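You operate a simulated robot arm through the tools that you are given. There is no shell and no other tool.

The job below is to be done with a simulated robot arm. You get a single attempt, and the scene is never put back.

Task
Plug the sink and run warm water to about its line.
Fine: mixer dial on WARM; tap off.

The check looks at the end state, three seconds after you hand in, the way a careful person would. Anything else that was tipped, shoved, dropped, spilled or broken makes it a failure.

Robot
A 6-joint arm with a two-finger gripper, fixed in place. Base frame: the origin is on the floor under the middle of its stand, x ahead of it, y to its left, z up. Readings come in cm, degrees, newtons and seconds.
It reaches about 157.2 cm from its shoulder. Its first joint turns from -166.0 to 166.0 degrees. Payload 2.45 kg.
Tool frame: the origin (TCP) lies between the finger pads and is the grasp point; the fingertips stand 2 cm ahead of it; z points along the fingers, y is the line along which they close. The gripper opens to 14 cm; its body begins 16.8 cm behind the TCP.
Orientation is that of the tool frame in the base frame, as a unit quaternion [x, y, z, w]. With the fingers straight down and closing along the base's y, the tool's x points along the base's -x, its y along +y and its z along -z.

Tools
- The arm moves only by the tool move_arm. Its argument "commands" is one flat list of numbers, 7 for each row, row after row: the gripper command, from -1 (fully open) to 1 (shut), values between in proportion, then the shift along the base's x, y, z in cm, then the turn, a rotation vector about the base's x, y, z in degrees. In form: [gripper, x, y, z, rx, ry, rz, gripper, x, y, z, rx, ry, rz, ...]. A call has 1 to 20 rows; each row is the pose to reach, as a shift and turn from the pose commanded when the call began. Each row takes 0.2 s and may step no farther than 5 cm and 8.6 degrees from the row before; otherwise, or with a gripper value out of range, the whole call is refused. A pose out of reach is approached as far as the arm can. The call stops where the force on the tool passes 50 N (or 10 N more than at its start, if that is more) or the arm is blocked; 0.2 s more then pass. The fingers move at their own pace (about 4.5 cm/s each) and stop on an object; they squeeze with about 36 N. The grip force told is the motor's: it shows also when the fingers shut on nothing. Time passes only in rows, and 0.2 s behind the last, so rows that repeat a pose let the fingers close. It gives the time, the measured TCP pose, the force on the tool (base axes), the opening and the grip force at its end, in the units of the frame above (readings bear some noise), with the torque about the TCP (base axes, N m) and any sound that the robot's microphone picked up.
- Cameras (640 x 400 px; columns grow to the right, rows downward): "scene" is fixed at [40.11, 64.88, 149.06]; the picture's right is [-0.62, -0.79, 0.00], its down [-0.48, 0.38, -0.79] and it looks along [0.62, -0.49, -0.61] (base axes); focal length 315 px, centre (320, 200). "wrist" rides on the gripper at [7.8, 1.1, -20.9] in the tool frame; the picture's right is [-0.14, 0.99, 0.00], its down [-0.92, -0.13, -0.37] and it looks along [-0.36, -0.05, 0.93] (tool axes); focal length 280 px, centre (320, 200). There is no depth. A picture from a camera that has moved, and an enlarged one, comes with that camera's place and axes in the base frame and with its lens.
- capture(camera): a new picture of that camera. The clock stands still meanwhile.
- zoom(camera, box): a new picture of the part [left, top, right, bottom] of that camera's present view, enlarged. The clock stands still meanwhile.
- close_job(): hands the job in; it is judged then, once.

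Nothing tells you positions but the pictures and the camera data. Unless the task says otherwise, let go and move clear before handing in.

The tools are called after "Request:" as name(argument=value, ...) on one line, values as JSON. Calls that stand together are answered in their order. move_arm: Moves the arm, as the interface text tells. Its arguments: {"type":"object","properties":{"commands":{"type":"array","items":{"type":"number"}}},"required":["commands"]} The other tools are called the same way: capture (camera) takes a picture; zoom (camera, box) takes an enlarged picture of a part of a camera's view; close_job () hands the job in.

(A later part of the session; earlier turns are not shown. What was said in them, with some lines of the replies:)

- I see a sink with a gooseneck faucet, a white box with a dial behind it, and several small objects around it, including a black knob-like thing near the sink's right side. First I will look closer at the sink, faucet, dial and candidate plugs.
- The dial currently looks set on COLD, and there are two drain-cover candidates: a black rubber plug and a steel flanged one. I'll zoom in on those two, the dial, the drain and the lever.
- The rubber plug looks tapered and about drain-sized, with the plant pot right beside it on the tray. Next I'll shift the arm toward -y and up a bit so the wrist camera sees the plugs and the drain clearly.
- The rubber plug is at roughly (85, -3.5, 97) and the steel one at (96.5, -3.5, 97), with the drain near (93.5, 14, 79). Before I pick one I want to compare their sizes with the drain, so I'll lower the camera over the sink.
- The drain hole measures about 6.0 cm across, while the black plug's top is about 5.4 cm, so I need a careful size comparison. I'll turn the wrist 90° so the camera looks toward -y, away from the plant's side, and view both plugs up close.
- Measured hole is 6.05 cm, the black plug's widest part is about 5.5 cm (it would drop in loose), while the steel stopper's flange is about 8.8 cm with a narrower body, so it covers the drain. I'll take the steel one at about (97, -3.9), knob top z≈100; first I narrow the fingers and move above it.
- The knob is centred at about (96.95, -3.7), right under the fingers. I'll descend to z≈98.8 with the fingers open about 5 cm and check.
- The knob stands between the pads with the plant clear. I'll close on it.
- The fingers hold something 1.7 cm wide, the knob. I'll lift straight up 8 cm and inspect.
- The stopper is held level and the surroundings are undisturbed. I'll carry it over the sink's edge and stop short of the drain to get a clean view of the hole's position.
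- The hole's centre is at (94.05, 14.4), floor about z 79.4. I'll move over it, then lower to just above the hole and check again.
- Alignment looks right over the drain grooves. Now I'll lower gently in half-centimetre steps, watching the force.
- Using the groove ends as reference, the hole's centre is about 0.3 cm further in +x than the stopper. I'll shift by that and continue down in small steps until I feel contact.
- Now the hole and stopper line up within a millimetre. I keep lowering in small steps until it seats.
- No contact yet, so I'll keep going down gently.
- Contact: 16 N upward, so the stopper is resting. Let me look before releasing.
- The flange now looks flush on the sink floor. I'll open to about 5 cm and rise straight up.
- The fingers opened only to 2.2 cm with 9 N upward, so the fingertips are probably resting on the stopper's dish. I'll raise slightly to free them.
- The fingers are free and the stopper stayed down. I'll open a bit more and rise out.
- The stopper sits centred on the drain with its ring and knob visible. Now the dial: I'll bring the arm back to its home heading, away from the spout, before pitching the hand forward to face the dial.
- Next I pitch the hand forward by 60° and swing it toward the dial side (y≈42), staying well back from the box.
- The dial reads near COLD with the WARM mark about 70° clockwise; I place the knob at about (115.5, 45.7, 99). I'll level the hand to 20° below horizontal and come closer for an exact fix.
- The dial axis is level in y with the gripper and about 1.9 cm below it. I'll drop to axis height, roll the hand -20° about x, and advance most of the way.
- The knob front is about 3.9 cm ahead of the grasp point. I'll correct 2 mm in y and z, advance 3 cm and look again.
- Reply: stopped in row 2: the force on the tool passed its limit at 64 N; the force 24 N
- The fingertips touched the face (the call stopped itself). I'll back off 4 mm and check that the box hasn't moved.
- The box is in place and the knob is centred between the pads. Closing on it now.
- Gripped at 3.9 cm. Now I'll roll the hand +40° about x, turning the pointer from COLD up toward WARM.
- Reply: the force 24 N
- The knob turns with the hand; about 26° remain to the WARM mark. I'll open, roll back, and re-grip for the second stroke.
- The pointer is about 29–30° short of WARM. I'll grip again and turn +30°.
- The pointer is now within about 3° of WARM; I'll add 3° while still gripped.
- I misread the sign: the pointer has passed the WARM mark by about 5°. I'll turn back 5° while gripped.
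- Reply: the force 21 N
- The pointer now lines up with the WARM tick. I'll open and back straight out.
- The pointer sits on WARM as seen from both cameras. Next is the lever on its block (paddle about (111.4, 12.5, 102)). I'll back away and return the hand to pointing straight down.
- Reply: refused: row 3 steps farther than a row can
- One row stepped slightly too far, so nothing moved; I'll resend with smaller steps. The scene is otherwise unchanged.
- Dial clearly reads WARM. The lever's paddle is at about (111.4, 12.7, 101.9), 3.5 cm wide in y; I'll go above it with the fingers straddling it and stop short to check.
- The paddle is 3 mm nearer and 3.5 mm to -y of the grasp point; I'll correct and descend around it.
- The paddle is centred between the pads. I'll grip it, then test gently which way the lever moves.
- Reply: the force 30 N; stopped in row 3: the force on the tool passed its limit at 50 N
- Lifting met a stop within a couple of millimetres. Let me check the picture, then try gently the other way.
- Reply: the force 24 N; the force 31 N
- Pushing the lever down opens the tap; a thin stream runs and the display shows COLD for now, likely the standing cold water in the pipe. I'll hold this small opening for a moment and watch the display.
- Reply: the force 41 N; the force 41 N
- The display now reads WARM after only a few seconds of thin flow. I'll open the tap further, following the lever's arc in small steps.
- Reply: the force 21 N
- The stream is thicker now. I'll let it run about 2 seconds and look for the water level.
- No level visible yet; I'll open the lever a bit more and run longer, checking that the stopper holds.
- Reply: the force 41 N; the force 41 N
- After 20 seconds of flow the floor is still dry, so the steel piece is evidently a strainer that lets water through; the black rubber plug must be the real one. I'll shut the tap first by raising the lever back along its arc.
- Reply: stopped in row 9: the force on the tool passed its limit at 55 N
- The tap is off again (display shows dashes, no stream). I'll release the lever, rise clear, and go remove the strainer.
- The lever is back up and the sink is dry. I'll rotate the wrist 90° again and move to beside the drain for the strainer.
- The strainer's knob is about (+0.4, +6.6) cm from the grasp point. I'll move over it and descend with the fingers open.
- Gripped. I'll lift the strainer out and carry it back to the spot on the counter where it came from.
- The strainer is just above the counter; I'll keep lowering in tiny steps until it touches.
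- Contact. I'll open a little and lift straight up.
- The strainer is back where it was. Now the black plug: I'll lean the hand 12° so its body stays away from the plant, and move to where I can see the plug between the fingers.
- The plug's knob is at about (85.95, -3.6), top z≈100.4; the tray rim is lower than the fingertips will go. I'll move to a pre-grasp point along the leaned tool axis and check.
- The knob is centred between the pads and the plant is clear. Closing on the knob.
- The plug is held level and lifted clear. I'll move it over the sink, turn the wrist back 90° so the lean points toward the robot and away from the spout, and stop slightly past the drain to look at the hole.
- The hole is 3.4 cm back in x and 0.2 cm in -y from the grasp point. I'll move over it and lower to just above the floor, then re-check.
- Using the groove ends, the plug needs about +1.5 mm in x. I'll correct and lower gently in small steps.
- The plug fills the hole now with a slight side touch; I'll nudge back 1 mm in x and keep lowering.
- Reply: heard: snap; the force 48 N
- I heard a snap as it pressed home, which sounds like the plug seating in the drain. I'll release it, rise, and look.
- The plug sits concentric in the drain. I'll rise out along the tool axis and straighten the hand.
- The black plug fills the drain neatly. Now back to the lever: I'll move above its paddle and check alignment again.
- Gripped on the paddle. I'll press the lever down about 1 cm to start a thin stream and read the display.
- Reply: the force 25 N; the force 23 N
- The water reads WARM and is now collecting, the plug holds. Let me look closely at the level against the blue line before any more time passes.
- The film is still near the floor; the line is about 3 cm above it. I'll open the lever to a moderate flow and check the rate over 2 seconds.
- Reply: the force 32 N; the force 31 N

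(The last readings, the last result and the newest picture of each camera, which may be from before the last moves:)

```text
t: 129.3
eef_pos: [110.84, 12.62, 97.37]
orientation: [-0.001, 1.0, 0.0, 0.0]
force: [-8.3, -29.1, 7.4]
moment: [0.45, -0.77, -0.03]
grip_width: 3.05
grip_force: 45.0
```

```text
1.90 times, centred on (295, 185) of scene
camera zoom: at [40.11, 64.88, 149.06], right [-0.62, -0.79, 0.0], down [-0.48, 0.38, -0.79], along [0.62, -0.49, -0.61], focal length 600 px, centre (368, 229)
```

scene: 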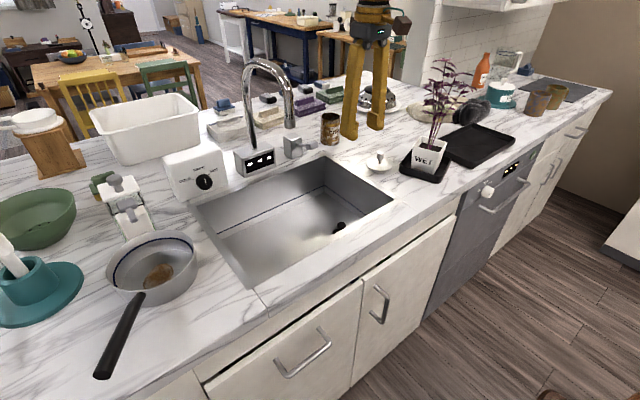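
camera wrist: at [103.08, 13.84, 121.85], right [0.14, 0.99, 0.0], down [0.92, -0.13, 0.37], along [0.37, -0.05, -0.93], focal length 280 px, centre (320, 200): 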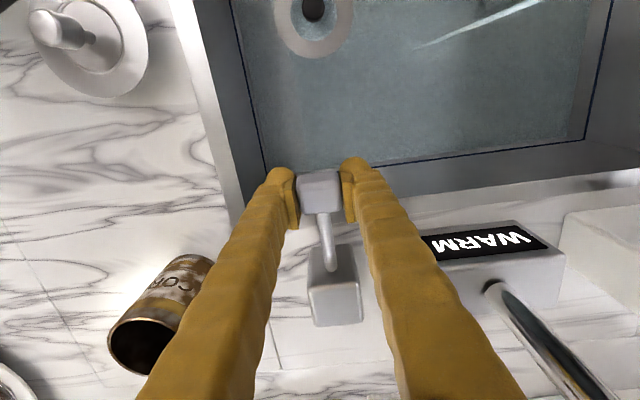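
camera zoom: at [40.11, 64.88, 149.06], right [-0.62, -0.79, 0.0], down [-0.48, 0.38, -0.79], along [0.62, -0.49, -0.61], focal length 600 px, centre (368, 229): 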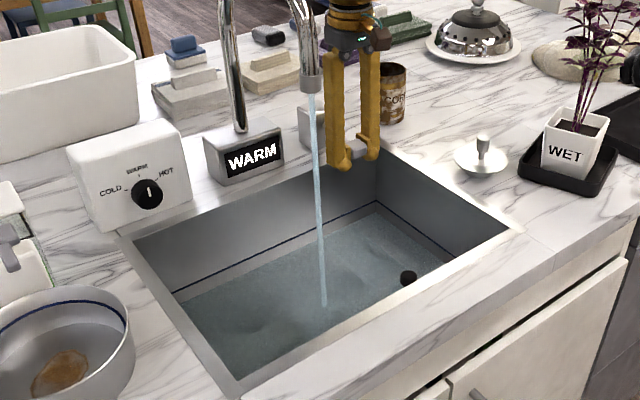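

The water now covers the whole floor and is rising slowly. I'll open a little more and run 4 seconds.

Request:
move_arm(commands=[1, 0, -0.06, -0.3, 0, 0, 0, 1, 0.02, -0.06, -0.6, 0, 0, 0, 1, 0.04, -0.06, -0.9, 0, 0, 0, 1, 0.06, -0.06, -1.2, 0, 0, 0, 1, 0.06, -0.06, -1.2, 0, 0, 0, 1, 0.06, -0.06, -1.2, 0, 0, 0, 1, 0.06, -0.06, -1.2, 0, 0, 0, 1, 0.06, -0.06, -1.2, 0, 0, 0, 1, 0.06, -0.06, -1.2, 0, 0, 0, 1, 0.06, -0.06, -1.2, 0, 0, 0, 1, 0.06, -0.06, -1.2, 0, 0, 0, 1, 0.06, -0.06, -1.2, 0, 0, 0, 1, 0.06, -0.06, -1.2, 0, 0, 0, 1, 0.06, -0.06, -1.2, 0, 0, 0, 1, 0.06, -0.06, -1.2, 0, 0, 0, 1, 0.06, -0.06, -1.2, 0, 0, 0, 1, 0.06, -0.06, -1.2, 0, 0, 0, 1, 0.06, -0.06, -1.2, 0, 0, 0, 1, 0.06, -0.06, -1.2, 0, 0, 0, 1, 0.06, -0.06, -1.2, 0, 0, 0])

Request:
zoom(camera="scene", box=[290, 170, 390, 240])

Request:
zoom(camera="scene", box=[190, 80, 400, 290])

```text
t: 133.5
eef_pos: [110.97, 12.55, 96.02]
orientation: [-0.001, 1.0, 0.0, 0.0]
force: [34.4, 27.3, 10.8]
moment: [-0.5, -0.02, -0.18]
grip_width: 3.08
grip_force: 45.3
```

```text
5.71 times, centred on (340, 205) of scene
camera zoom: at [40.11, 64.88, 149.06], right [-0.62, -0.79, 0.0], down [-0.48, 0.38, -0.79], along [0.62, -0.49, -0.61], focal length 1802 px, centre (206, 171)
```

zoom: 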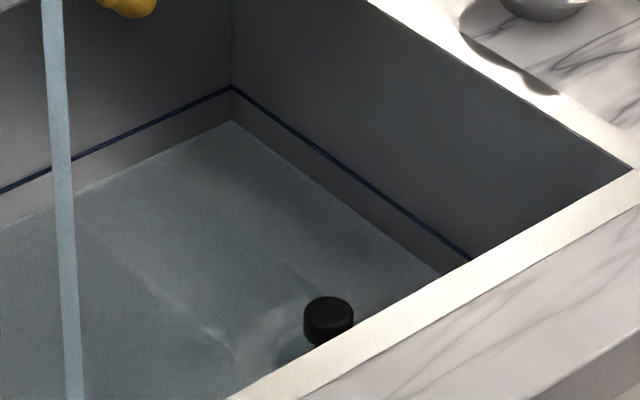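

```text
1.90 times, centred on (295, 185) of scene
camera zoom: at [40.11, 64.88, 149.06], right [-0.62, -0.79, 0.0], down [-0.48, 0.38, -0.79], along [0.62, -0.49, -0.61], focal length 600 px, centre (368, 229)
```

zoom: 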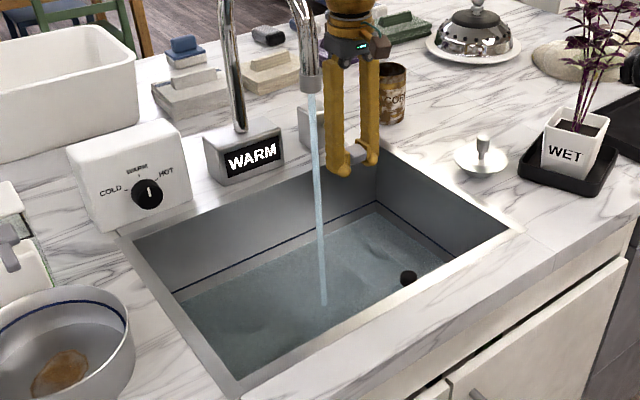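

Level is rising steadily, roughly a tenth of the way to the line. I'll relieve side force, open slightly more, and run 4 more seconds.

Request:
move_arm(commands=[1, 0.08, 0.05, 0, 0, 0, 0, 1, 0.14, 0.05, -0.3, 0, 0, 0, 1, 0.22, 0.05, -0.6, 0, 0, 0, 1, 0.28, 0.05, -0.8, 0, 0, 0, 1, 0.28, 0.05, -0.8, 0, 0, 0, 1, 0.28, 0.05, -0.8, 0, 0, 0, 1, 0.28, 0.05, -0.8, 0, 0, 0, 1, 0.28, 0.05, -0.8, 0, 0, 0, 1, 0.28, 0.05, -0.8, 0, 0, 0, 1, 0.28, 0.05, -0.8, 0, 0, 0, 1, 0.28, 0.05, -0.8, 0, 0, 0, 1, 0.28, 0.05, -0.8, 0, 0, 0, 1, 0.28, 0.05, -0.8, 0, 0, 0, 1, 0.28, 0.05, -0.8, 0, 0, 0, 1, 0.28, 0.05, -0.8, 0, 0, 0, 1, 0.28, 0.05, -0.8, 0, 0, 0, 1, 0.28, 0.05, -0.8, 0, 0, 0, 1, 0.28, 0.05, -0.8, 0, 0, 0, 1, 0.28, 0.05, -0.8, 0, 0, 0, 1, 0.28, 0.05, -0.8, 0, 0, 0])

Request:
zoom(camera="scene", box=[290, 170, 390, 240])

```text
t: 135.7
eef_pos: [111.17, 12.6, 95.36]
orientation: [-0.001, 1.0, 0.0, -0.001]
force: [-8.5, 3.3, 2.7]
moment: [-0.03, -0.58, -0.11]
grip_width: 3.09
grip_force: 44.6
stopped in row 10: the force on the tool passed its limit at 56 N (the readings are from after the stop); the commanded pose is now the measured one
```

```text
5.71 times, centred on (340, 205) of scene
camera zoom: at [40.11, 64.88, 149.06], right [-0.62, -0.79, 0.0], down [-0.48, 0.38, -0.79], along [0.62, -0.49, -0.61], focal length 1802 px, centre (206, 171)
```

zoom: 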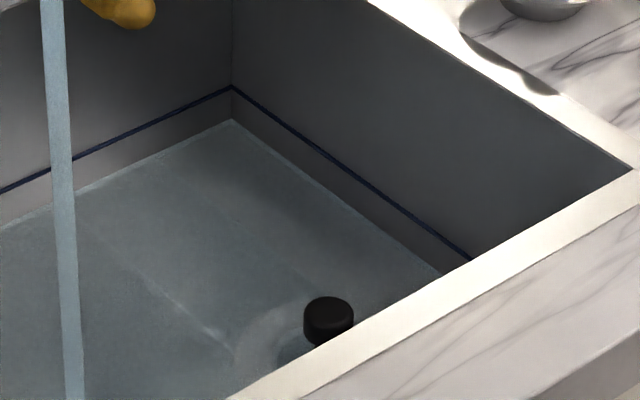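

Forces are relaxed now and the tap keeps running. I'll hold still for 4 seconds.

Request:
move_arm(commands=[1, 0, 0, 0, 0, 0, 0, 1, 0, 0, 0, 0, 0, 0, 1, 0, 0, 0, 0, 0, 0, 1, 0, 0, 0, 0, 0, 0, 1, 0, 0, 0, 0, 0, 0, 1, 0, 0, 0, 0, 0, 0, 1, 0, 0, 0, 0, 0, 0, 1, 0, 0, 0, 0, 0, 0, 1, 0, 0, 0, 0, 0, 0, 1, 0, 0, 0, 0, 0, 0, 1, 0, 0, 0, 0, 0, 0, 1, 0, 0, 0, 0, 0, 0, 1, 0, 0, 0, 0, 0, 0, 1, 0, 0, 0, 0, 0, 0, 1, 0, 0, 0, 0, 0, 0, 1, 0, 0, 0, 0, 0, 0, 1, 0, 0, 0, 0, 0, 0, 1, 0, 0, 0, 0, 0, 0, 1, 0, 0, 0, 0, 0, 0, 1, 0, 0, 0, 0, 0, 0])

Request:
zoom(camera="scene", box=[290, 170, 390, 240])

```text
t: 139.8
eef_pos: [111.23, 12.53, 95.26]
orientation: [-0.001, 1.0, 0.0, -0.001]
force: [-3.2, 9.5, 0.6]
moment: [-0.11, -0.22, -0.14]
grip_width: 3.06
grip_force: 45.0
```

```text
5.71 times, centred on (340, 205) of scene
camera zoom: at [40.11, 64.88, 149.06], right [-0.62, -0.79, 0.0], down [-0.48, 0.38, -0.79], along [0.62, -0.49, -0.61], focal length 1802 px, centre (206, 171)
```

zoom: 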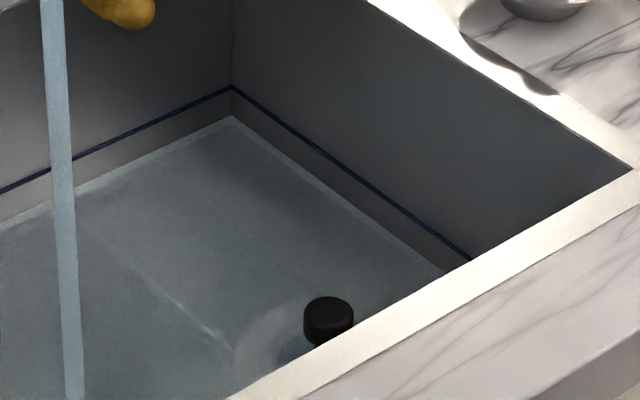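

Request:
move_arm(commands=[1, 0, 0, 0, 0, 0, 0, 1, 0, 0, 0, 0, 0, 0, 1, 0, 0, 0, 0, 0, 0, 1, 0, 0, 0, 0, 0, 0, 1, 0, 0, 0, 0, 0, 0, 1, 0, 0, 0, 0, 0, 0, 1, 0, 0, 0, 0, 0, 0, 1, 0, 0, 0, 0, 0, 0, 1, 0, 0, 0, 0, 0, 0, 1, 0, 0, 0, 0, 0, 0, 1, 0, 0, 0, 0, 0, 0, 1, 0, 0, 0, 0, 0, 0, 1, 0, 0, 0, 0, 0, 0, 1, 0, 0, 0, 0, 0, 0, 1, 0, 0, 0, 0, 0, 0, 1, 0, 0, 0, 0, 0, 0, 1, 0, 0, 0, 0, 0, 0, 1, 0, 0, 0, 0, 0, 0, 1, 0, 0, 0, 0, 0, 0, 1, 0, 0, 0, 0, 0, 0])

Request:
zoom(camera="scene", box=[290, 170, 390, 240])

Request:
zoom(camera="scene", box=[190, 80, 400, 290])

```text
t: 144.1
eef_pos: [111.15, 12.52, 95.24]
orientation: [-0.001, 1.0, 0.001, -0.001]
force: [0.1, 5.3, -0.1]
moment: [-0.05, -0.05, -0.1]
grip_width: 3.08
grip_force: 45.0
```

```text
5.71 times, centred on (340, 205) of scene
camera zoom: at [40.11, 64.88, 149.06], right [-0.62, -0.79, 0.0], down [-0.48, 0.38, -0.79], along [0.62, -0.49, -0.61], focal length 1802 px, centre (206, 171)
```

zoom: 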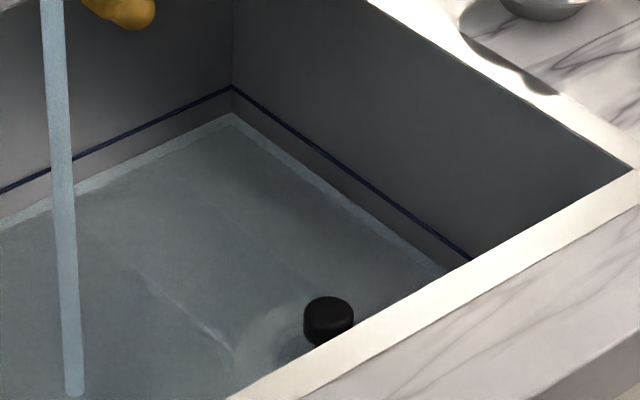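

```text
1.90 times, centred on (295, 185) of scene
camera zoom: at [40.11, 64.88, 149.06], right [-0.62, -0.79, 0.0], down [-0.48, 0.38, -0.79], along [0.62, -0.49, -0.61], focal length 600 px, centre (368, 229)
```

zoom: 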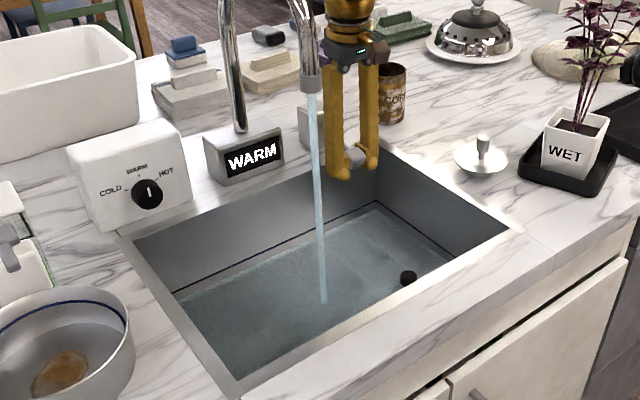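

Still WARM and rising about 0.75 px/s in this view, with about 26 px to go. I'll keep running in 4-second holds.

Request:
move_arm(commands=[1, 0, 0, 0, 0, 0, 0, 1, 0, 0, 0, 0, 0, 0, 1, 0, 0, 0, 0, 0, 0, 1, 0, 0, 0, 0, 0, 0, 1, 0, 0, 0, 0, 0, 0, 1, 0, 0, 0, 0, 0, 0, 1, 0, 0, 0, 0, 0, 0, 1, 0, 0, 0, 0, 0, 0, 1, 0, 0, 0, 0, 0, 0, 1, 0, 0, 0, 0, 0, 0, 1, 0, 0, 0, 0, 0, 0, 1, 0, 0, 0, 0, 0, 0, 1, 0, 0, 0, 0, 0, 0, 1, 0, 0, 0, 0, 0, 0, 1, 0, 0, 0, 0, 0, 0, 1, 0, 0, 0, 0, 0, 0, 1, 0, 0, 0, 0, 0, 0, 1, 0, 0, 0, 0, 0, 0, 1, 0, 0, 0, 0, 0, 0, 1, 0, 0, 0, 0, 0, 0])

Request:
move_arm(commands=[1, 0, 0, 0, 0, 0, 0, 1, 0, 0, 0, 0, 0, 0, 1, 0, 0, 0, 0, 0, 0, 1, 0, 0, 0, 0, 0, 0, 1, 0, 0, 0, 0, 0, 0, 1, 0, 0, 0, 0, 0, 0, 1, 0, 0, 0, 0, 0, 0, 1, 0, 0, 0, 0, 0, 0, 1, 0, 0, 0, 0, 0, 0, 1, 0, 0, 0, 0, 0, 0, 1, 0, 0, 0, 0, 0, 0, 1, 0, 0, 0, 0, 0, 0, 1, 0, 0, 0, 0, 0, 0, 1, 0, 0, 0, 0, 0, 0, 1, 0, 0, 0, 0, 0, 0, 1, 0, 0, 0, 0, 0, 0, 1, 0, 0, 0, 0, 0, 0, 1, 0, 0, 0, 0, 0, 0, 1, 0, 0, 0, 0, 0, 0, 1, 0, 0, 0, 0, 0, 0])

Request:
zoom(camera="scene", box=[290, 170, 390, 240])

Request:
zoom(camera="scene", box=[190, 80, 400, 290])

```text
t: 148.2
eef_pos: [111.03, 12.52, 95.18]
orientation: [-0.001, 1.0, 0.0, 0.0]
force: [0.5, 1.1, 0.1]
moment: [0.04, -0.02, -0.12]
grip_width: 3.08
grip_force: 44.7
```

```text
t: 152.4
eef_pos: [111.22, 12.45, 95.31]
orientation: [-0.001, 1.0, 0.0, -0.001]
force: [0.3, 0.6, 0.3]
moment: [0.08, -0.01, -0.11]
grip_width: 3.07
grip_force: 45.4
```

```text
5.71 times, centred on (340, 205) of scene
camera zoom: at [40.11, 64.88, 149.06], right [-0.62, -0.79, 0.0], down [-0.48, 0.38, -0.79], along [0.62, -0.49, -0.61], focal length 1802 px, centre (206, 171)
```

zoom: 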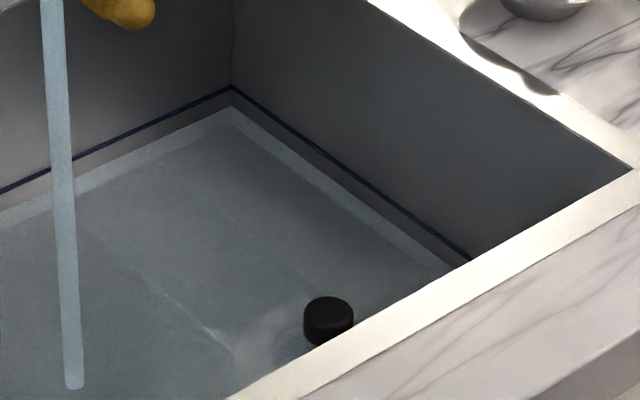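

```text
1.90 times, centred on (295, 185) of scene
camera zoom: at [40.11, 64.88, 149.06], right [-0.62, -0.79, 0.0], down [-0.48, 0.38, -0.79], along [0.62, -0.49, -0.61], focal length 600 px, centre (368, 229)
```

zoom: 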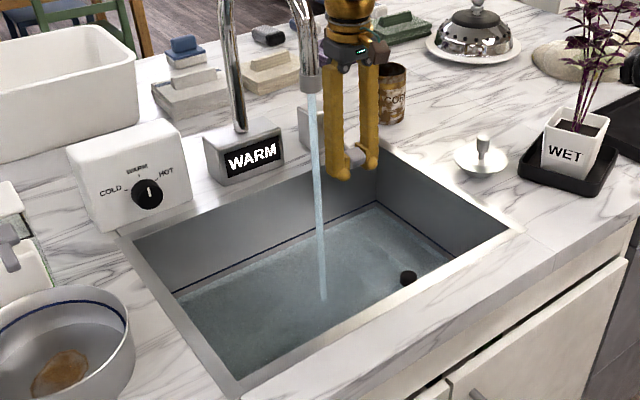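

Over half way. Four more holds, then I'll check again.

Request:
move_arm(commands=[1, 0, 0, 0, 0, 0, 0, 1, 0, 0, 0, 0, 0, 0, 1, 0, 0, 0, 0, 0, 0, 1, 0, 0, 0, 0, 0, 0, 1, 0, 0, 0, 0, 0, 0, 1, 0, 0, 0, 0, 0, 0, 1, 0, 0, 0, 0, 0, 0, 1, 0, 0, 0, 0, 0, 0, 1, 0, 0, 0, 0, 0, 0, 1, 0, 0, 0, 0, 0, 0, 1, 0, 0, 0, 0, 0, 0, 1, 0, 0, 0, 0, 0, 0, 1, 0, 0, 0, 0, 0, 0, 1, 0, 0, 0, 0, 0, 0, 1, 0, 0, 0, 0, 0, 0, 1, 0, 0, 0, 0, 0, 0, 1, 0, 0, 0, 0, 0, 0, 1, 0, 0, 0, 0, 0, 0, 1, 0, 0, 0, 0, 0, 0, 1, 0, 0, 0, 0, 0, 0])

Request:
move_arm(commands=[1, 0, 0, 0, 0, 0, 0, 1, 0, 0, 0, 0, 0, 0, 1, 0, 0, 0, 0, 0, 0, 1, 0, 0, 0, 0, 0, 0, 1, 0, 0, 0, 0, 0, 0, 1, 0, 0, 0, 0, 0, 0, 1, 0, 0, 0, 0, 0, 0, 1, 0, 0, 0, 0, 0, 0, 1, 0, 0, 0, 0, 0, 0, 1, 0, 0, 0, 0, 0, 0, 1, 0, 0, 0, 0, 0, 0, 1, 0, 0, 0, 0, 0, 0, 1, 0, 0, 0, 0, 0, 0, 1, 0, 0, 0, 0, 0, 0, 1, 0, 0, 0, 0, 0, 0, 1, 0, 0, 0, 0, 0, 0, 1, 0, 0, 0, 0, 0, 0, 1, 0, 0, 0, 0, 0, 0, 1, 0, 0, 0, 0, 0, 0, 1, 0, 0, 0, 0, 0, 0])

Request:
move_arm(commands=[1, 0, 0, 0, 0, 0, 0, 1, 0, 0, 0, 0, 0, 0, 1, 0, 0, 0, 0, 0, 0, 1, 0, 0, 0, 0, 0, 0, 1, 0, 0, 0, 0, 0, 0, 1, 0, 0, 0, 0, 0, 0, 1, 0, 0, 0, 0, 0, 0, 1, 0, 0, 0, 0, 0, 0, 1, 0, 0, 0, 0, 0, 0, 1, 0, 0, 0, 0, 0, 0, 1, 0, 0, 0, 0, 0, 0, 1, 0, 0, 0, 0, 0, 0, 1, 0, 0, 0, 0, 0, 0, 1, 0, 0, 0, 0, 0, 0, 1, 0, 0, 0, 0, 0, 0, 1, 0, 0, 0, 0, 0, 0, 1, 0, 0, 0, 0, 0, 0, 1, 0, 0, 0, 0, 0, 0, 1, 0, 0, 0, 0, 0, 0, 1, 0, 0, 0, 0, 0, 0])

Request:
zoom(camera="scene", box=[290, 170, 390, 240])

Request:
zoom(camera="scene", box=[190, 80, 400, 290])

```text
t: 156.7
eef_pos: [111.11, 12.55, 95.25]
orientation: [-0.001, 1.0, 0.0, 0.0]
force: [0.1, 0.3, -0.2]
moment: [0.07, -0.02, -0.14]
grip_width: 3.08
grip_force: 45.4
```

```text
t: 160.8
eef_pos: [111.13, 12.58, 95.31]
orientation: [-0.001, 1.0, 0.0, -0.001]
force: [-0.5, 0.0, -0.8]
moment: [0.08, -0.03, -0.07]
grip_width: 3.08
grip_force: 44.9
```

```text
t: 165.1
eef_pos: [111.19, 12.54, 95.29]
orientation: [0.0, 1.0, 0.0, 0.0]
force: [0.2, 0.4, -0.7]
moment: [0.09, -0.04, -0.11]
grip_width: 3.11
grip_force: 45.3
```

```text
5.71 times, centred on (340, 205) of scene
camera zoom: at [40.11, 64.88, 149.06], right [-0.62, -0.79, 0.0], down [-0.48, 0.38, -0.79], along [0.62, -0.49, -0.61], focal length 1802 px, centre (206, 171)
```

zoom: 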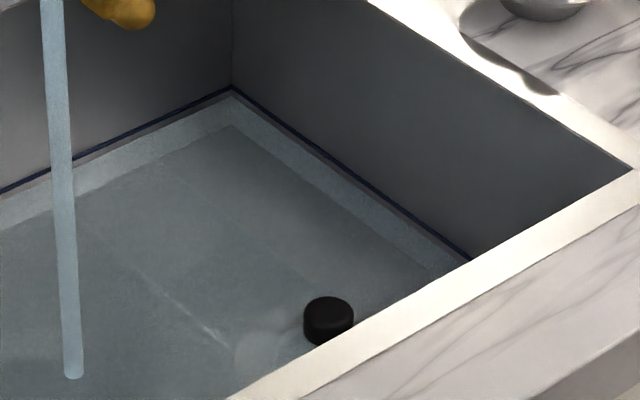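

```text
1.90 times, centred on (295, 185) of scene
camera zoom: at [40.11, 64.88, 149.06], right [-0.62, -0.79, 0.0], down [-0.48, 0.38, -0.79], along [0.62, -0.49, -0.61], focal length 600 px, centre (368, 229)
```

zoom: 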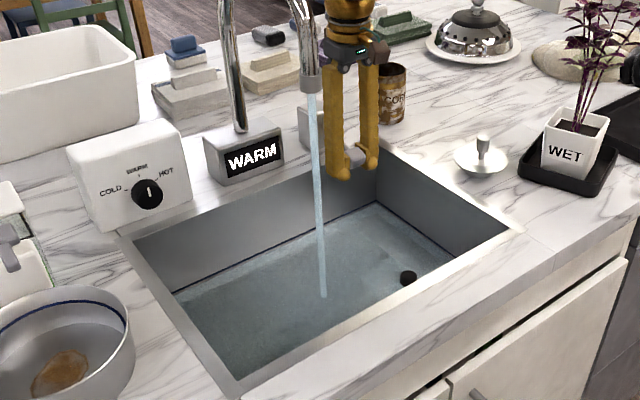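

About 9 px short of the line. One more 4-second hold, then check before closing.

Request:
move_arm(commands=[1, 0, 0, 0, 0, 0, 0, 1, 0, 0, 0, 0, 0, 0, 1, 0, 0, 0, 0, 0, 0, 1, 0, 0, 0, 0, 0, 0, 1, 0, 0, 0, 0, 0, 0, 1, 0, 0, 0, 0, 0, 0, 1, 0, 0, 0, 0, 0, 0, 1, 0, 0, 0, 0, 0, 0, 1, 0, 0, 0, 0, 0, 0, 1, 0, 0, 0, 0, 0, 0, 1, 0, 0, 0, 0, 0, 0, 1, 0, 0, 0, 0, 0, 0, 1, 0, 0, 0, 0, 0, 0, 1, 0, 0, 0, 0, 0, 0, 1, 0, 0, 0, 0, 0, 0, 1, 0, 0, 0, 0, 0, 0, 1, 0, 0, 0, 0, 0, 0, 1, 0, 0, 0, 0, 0, 0, 1, 0, 0, 0, 0, 0, 0, 1, 0, 0, 0, 0, 0, 0])

Request:
zoom(camera="scene", box=[290, 170, 390, 240])

Request:
zoom(camera="scene", box=[310, 175, 350, 200])

```text
t: 169.2
eef_pos: [111.05, 12.61, 95.3]
orientation: [-0.001, 1.0, -0.001, -0.001]
force: [-0.2, 0.7, 0.1]
moment: [0.04, 0.01, -0.13]
grip_width: 3.08
grip_force: 45.0
```

```text
5.71 times, centred on (340, 205) of scene
camera zoom: at [40.11, 64.88, 149.06], right [-0.62, -0.79, 0.0], down [-0.48, 0.38, -0.79], along [0.62, -0.49, -0.61], focal length 1802 px, centre (206, 171)
```

zoom: 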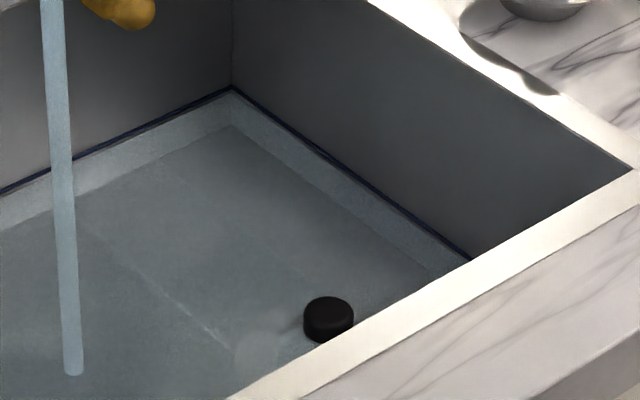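

```text
16.00 times, centred on (330, 188) of scene
camera zoom: at [40.11, 64.88, 149.06], right [-0.62, -0.79, 0.0], down [-0.48, 0.38, -0.79], along [0.62, -0.49, -0.61], focal length 5044 px, centre (160, 400)
```

zoom: 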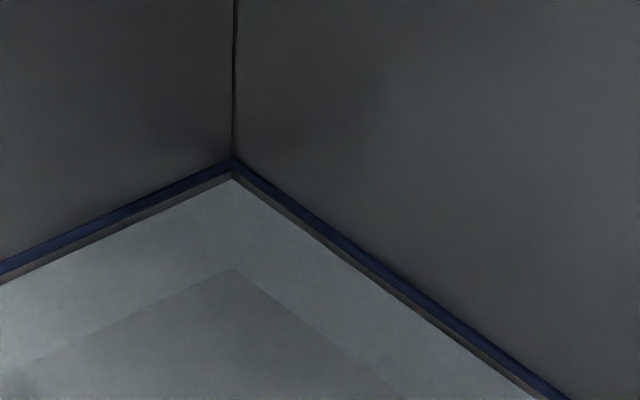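

The surface is just under the line's lower edge (14 px at 16x to its centre). I'll hold about 4 more seconds and then close.

Request:
move_arm(commands=[1, 0, 0, 0, 0, 0, 0, 1, 0, 0, 0, 0, 0, 0, 1, 0, 0, 0, 0, 0, 0, 1, 0, 0, 0, 0, 0, 0, 1, 0, 0, 0, 0, 0, 0, 1, 0, 0, 0, 0, 0, 0, 1, 0, 0, 0, 0, 0, 0, 1, 0, 0, 0, 0, 0, 0, 1, 0, 0, 0, 0, 0, 0, 1, 0, 0, 0, 0, 0, 0, 1, 0, 0, 0, 0, 0, 0, 1, 0, 0, 0, 0, 0, 0, 1, 0, 0, 0, 0, 0, 0, 1, 0, 0, 0, 0, 0, 0, 1, 0, 0, 0, 0, 0, 0, 1, 0, 0, 0, 0, 0, 0, 1, 0, 0, 0, 0, 0, 0, 1, 0, 0, 0, 0, 0, 0])

Request:
zoom(camera="scene", box=[310, 175, 350, 200])

```text
t: 173.1
eef_pos: [111.23, 12.53, 95.34]
orientation: [-0.001, 1.0, 0.0, -0.001]
force: [-0.8, -0.6, 0.1]
moment: [0.09, -0.05, -0.14]
grip_width: 3.1
grip_force: 45.0
```

```text
16.00 times, centred on (330, 188) of scene
camera zoom: at [40.11, 64.88, 149.06], right [-0.62, -0.79, 0.0], down [-0.48, 0.38, -0.79], along [0.62, -0.49, -0.61], focal length 5044 px, centre (160, 400)
```

zoom: 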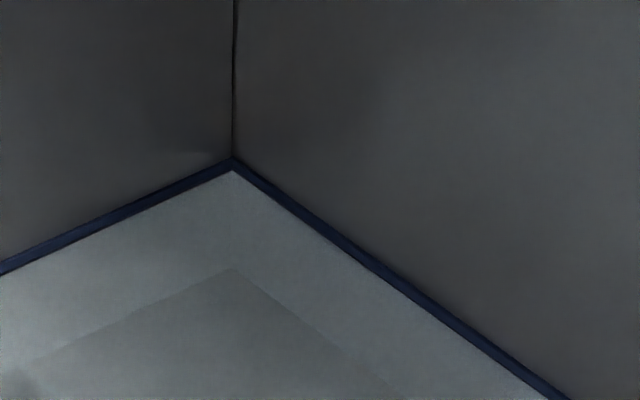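

The surface is exactly at the line's lower edge. Closing now by raising the lever along its arc.

Request:
move_arm(commands=[1, -0.12, 0, 0.7, 0, 0, 0, 1, -0.22, 0, 1.4, 0, 0, 0, 1, -0.3, 0, 2.1, 0, 0, 0, 1, -0.35, 0, 2.8, 0, 0, 0, 1, -0.37, 0, 3.5, 0, 0, 0, 1, -0.36, 0, 4.2, 0, 0, 0, 1, -0.34, 0, 4.9, 0, 0, 0, 1, -0.27, 0, 5.5, 0, 0, 0, 1, -0.2, 0, 6, 0, 0, 0, 1, -0.13, 0, 6.4, 0, 0, 0, 1, -0.08, 0, 6.7, 0, 0, 0])

Request:
zoom(camera="scene", box=[190, 80, 400, 290])

Request:
zoom(camera="scene", box=[310, 175, 350, 200])

```text
t: 175.4
eef_pos: [110.95, 12.53, 101.64]
orientation: [0.0, 1.0, 0.001, -0.003]
force: [-3.4, -4.5, -36.3]
moment: [-0.01, 1.5, -0.06]
grip_width: 3.2
grip_force: 45.4
```

```text
1.90 times, centred on (295, 185) of scene
camera zoom: at [40.11, 64.88, 149.06], right [-0.62, -0.79, 0.0], down [-0.48, 0.38, -0.79], along [0.62, -0.49, -0.61], focal length 600 px, centre (368, 229)
```

zoom: 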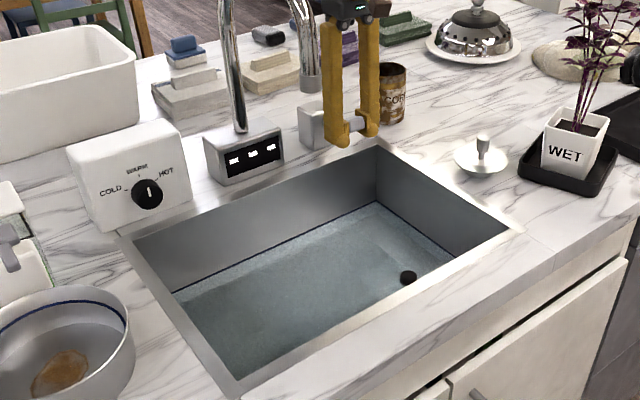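

```text
16.00 times, centred on (330, 188) of scene
camera zoom: at [40.11, 64.88, 149.06], right [-0.62, -0.79, 0.0], down [-0.48, 0.38, -0.79], along [0.62, -0.49, -0.61], focal length 5044 px, centre (160, 400)
```

zoom: 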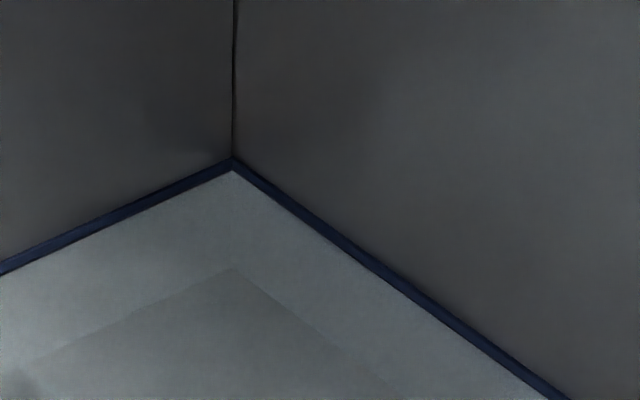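

The tap is off with dashes on the display, and the surface sits at the line. I'll open the fingers in place and rise away carefully.

Request:
move_arm(commands=[0.15, 0, 0, 0, 0, 0, 0, 0.15, 0, 0, 0, 0, 0, 0, 0.15, 0, 0, 0, 0, 0, 0, 0.15, 0, 0, 2, 0, 0, 0, 0.15, 0, 0, 6, 0, 0, 0, 0.15, 0, 0, 11, 0, 0, 0, 0.15, -2, 0, 15, 0, 0, 0, 0.15, -6, 0, 18, 0, 0, 0, 0.15, -11, 0, 18, 0, 0, 0, 0.15, -16, 0, 18, 0, 0, 0, 0.15, -21, 1, 18, 0, 0, 0, 0.15, -26, 2, 18, 0, 0, 0, 0.15, -26, 2, 18, 0, 0, 0])

Request:
capture(camera="scene")

Request:
capture(camera="wrist")

Request:
zoom(camera="scene", box=[170, 90, 400, 290])

```text
refused: row 11 steps farther than a row can; nothing moved
```

```text
taken
```

scene: 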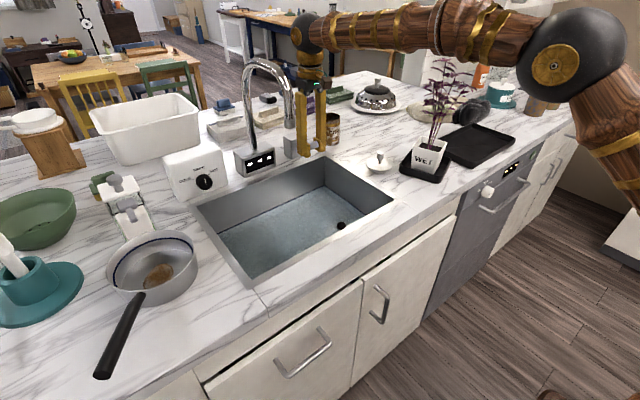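

```text
taken
camera wrist: at [103.29, 13.86, 122.62], right [0.14, 0.99, 0.0], down [0.92, -0.13, 0.36], along [0.36, -0.05, -0.93], focal length 280 px, centre (320, 200)
```

wrist: 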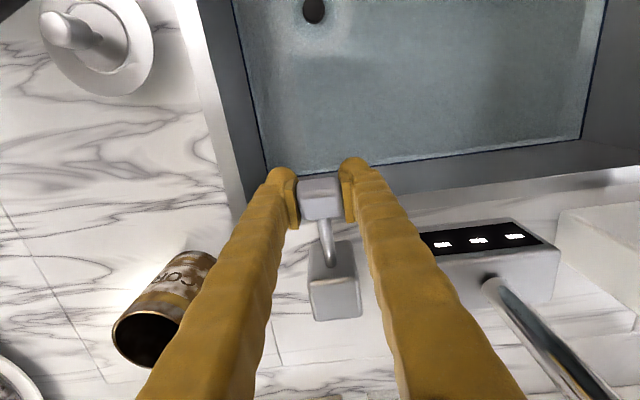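

```text
2.00 times, centred on (285, 190) of scene
camera zoom: at [40.11, 64.88, 149.06], right [-0.62, -0.79, 0.0], down [-0.48, 0.38, -0.79], along [0.62, -0.49, -0.61], focal length 631 px, centre (390, 220)
```

zoom: 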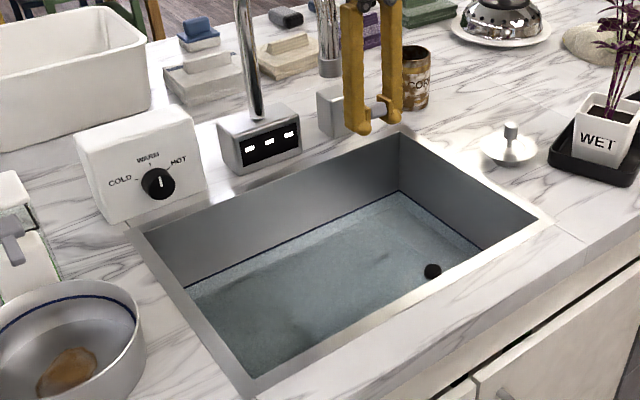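

A row was slightly too long so nothing moved; the tap is off and the water is at the line. I'll resend the release with shorter steps.

Request:
move_arm(commands=[0.15, 0, 0, 0, 0, 0, 0, 0.15, 0, 0, 0, 0, 0, 0, 0.15, 0, 0, 0, 0, 0, 0, 0.15, 0, 0, 2, 0, 0, 0, 0.15, 0, 0, 6, 0, 0, 0, 0.15, 0, 0, 10, 0, 0, 0, 0.15, -2, 0, 14, 0, 0, 0, 0.15, -5, 0, 17, 0, 0, 0, 0.15, -9, 0, 18, 0, 0, 0, 0.15, -13, 0, 18, 0, 0, 0, 0.15, -17, 0.5, 18, 0, 0, 0, 0.15, -21, 1, 18, 0, 0, 0, 0.15, -25, 1.5, 18, 0, 0, 0, 0.15, -25, 1.5, 18, 0, 0, 0])

Request:
capture(camera="scene")

Request:
capture(camera="wrist")

Request:
zoom(camera="scene", box=[310, 175, 350, 200])

Request:
zoom(camera="scene", box=[170, 120, 330, 220])

```text
t: 178.4
eef_pos: [85.76, 14.03, 120.06]
orientation: [-0.001, 1.0, 0.0, -0.001]
force: [0.0, 0.6, -0.1]
moment: [-0.02, 0.03, -0.01]
grip_width: 5.96
grip_force: 0.1
```

```text
taken
```

scene: 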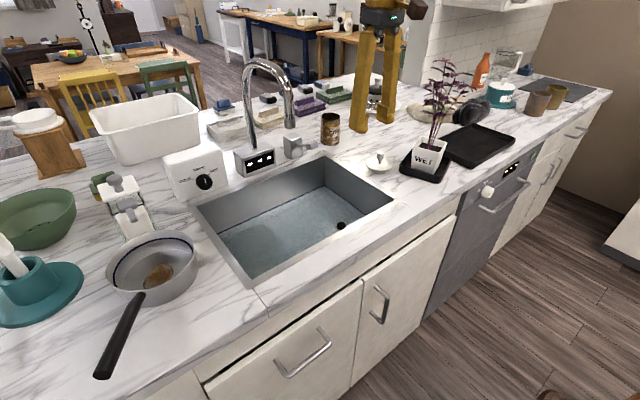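

```text
taken
camera wrist: at [78.06, 15.35, 140.95], right [0.14, 0.99, 0.0], down [0.92, -0.13, 0.37], along [0.36, -0.05, -0.93], focal length 280 px, centre (320, 200)
```

wrist: 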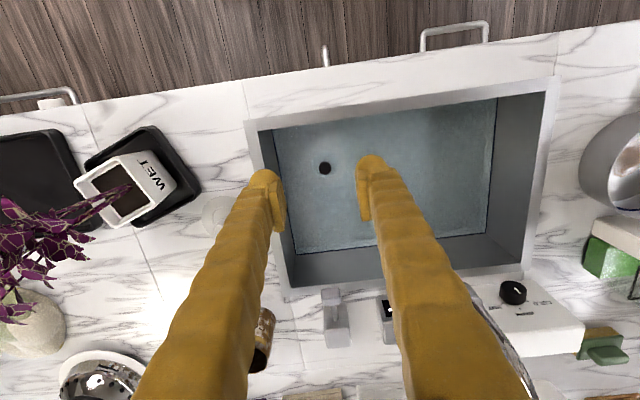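

```text
16.00 times, centred on (330, 188) of scene
camera zoom: at [40.11, 64.88, 149.06], right [-0.62, -0.79, 0.0], down [-0.48, 0.38, -0.79], along [0.62, -0.49, -0.61], focal length 5044 px, centre (160, 400)
```

zoom: 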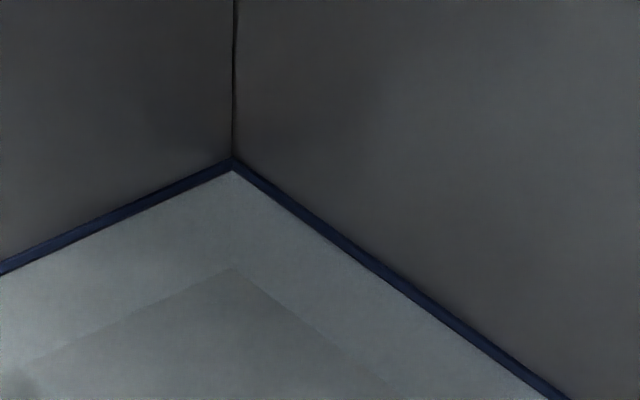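

```text
4.00 times, centred on (250, 170) of scene
camera zoom: at [40.11, 64.88, 149.06], right [-0.62, -0.79, 0.0], down [-0.48, 0.38, -0.79], along [0.62, -0.49, -0.61], focal length 1261 px, centre (600, 320)
```

zoom: 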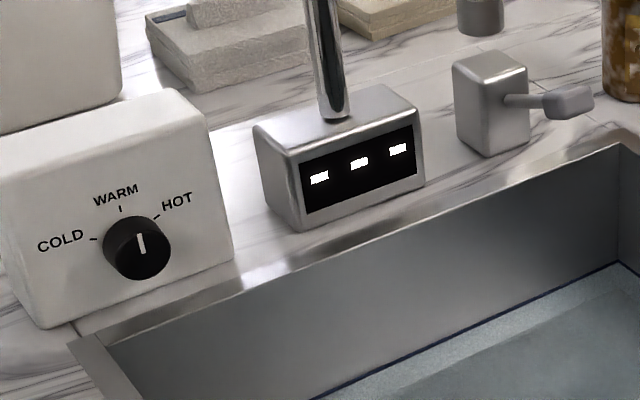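

Everything looks right: plug in the drain, water at the line, dial on WARM, tap off, strainer back at its spot and nothing else disturbed. I'll retreat to the starting pose and check once more that the level holds.

Request:
move_arm(commands=[0.15, -2.5, 2.5, 1.5, 0, 0, 0, 0.15, -5, 5, 3, 0, 0, 0, 0.15, -6.7, 6.6, 4, 0, 0, 0, 0.15, -6.7, 6.6, 4, 0, 0, 0, 0.15, -6.7, 6.6, 4, 0, 0, 0, 0.15, -6.7, 6.6, 4, 0, 0, 0, 0.15, -6.7, 6.6, 4, 0, 0, 0, 0.15, -6.7, 6.6, 4, 0, 0, 0, 0.15, -6.7, 6.6, 4, 0, 0, 0, 0.15, -6.7, 6.6, 4, 0, 0, 0, 0.15, -6.7, 6.6, 4, 0, 0, 0, 0.15, -6.7, 6.6, 4, 0, 0, 0])

Request:
zoom(camera="scene", box=[310, 175, 350, 200])

Request:
capture(camera="scene")

```text
t: 181.1
eef_pos: [79.08, 20.52, 123.98]
orientation: [-0.001, 1.0, 0.001, -0.001]
force: [-0.1, 1.0, 0.1]
moment: [0.01, 0.03, -0.03]
grip_width: 5.94
grip_force: 0.0
```

```text
16.00 times, centred on (330, 188) of scene
camera zoom: at [40.11, 64.88, 149.06], right [-0.62, -0.79, 0.0], down [-0.48, 0.38, -0.79], along [0.62, -0.49, -0.61], focal length 5044 px, centre (160, 400)
```

zoom: 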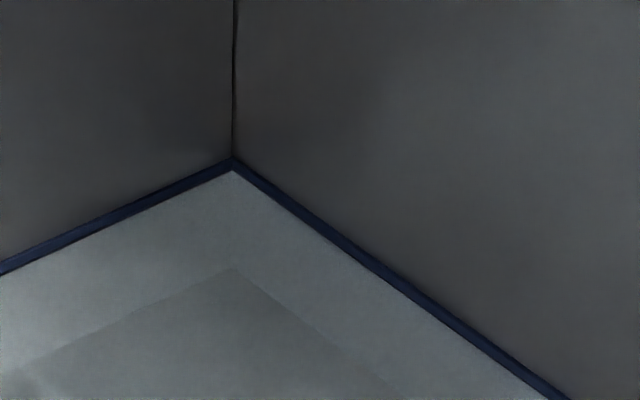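

```text
taken
```

scene: 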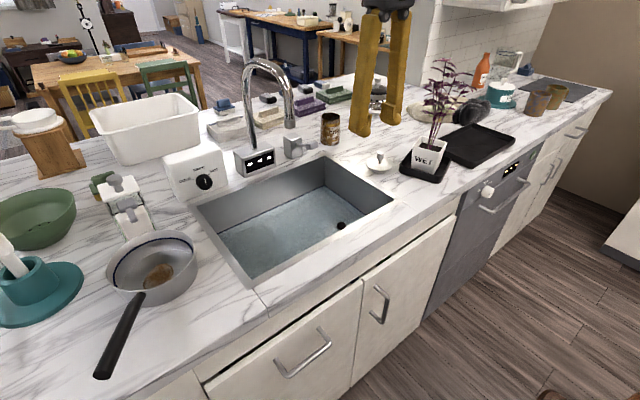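

The level is steady at the line, the tap is off, the dial reads WARM, and the arm is clear. I'm handing the job in.

Request:
close_job()

```text
The job is handed in.
```

The sink is plugged and filled with warm water to about its line, and I've handed the job in. At hand-in the mixer dial was on WARM and the tap was off. The level held steady over the last few seconds I watched it. I don't have the result of the check.

- **Wrong plug first:** I first used the steel piece, because the rubber plug looked slightly too small for the drain. It let the water straight through, so I put it back where it came from and fitted the black rubber plug, which snapped into place.
- **Water temperature:** The tap's display read COLD for the first few seconds, then WARM. That cold water drained away before the plug went in, so what is in the sink ran while the display read WARM.
- **Water level:** The surface sits at the lower edge of the blue line, about 2 mm below its centre.
- **Contact with other things:** While lining up on the dial the fingers pressed briefly against the front of the control box, but it did not move. Nothing else looked moved or spilled in the last pictures.
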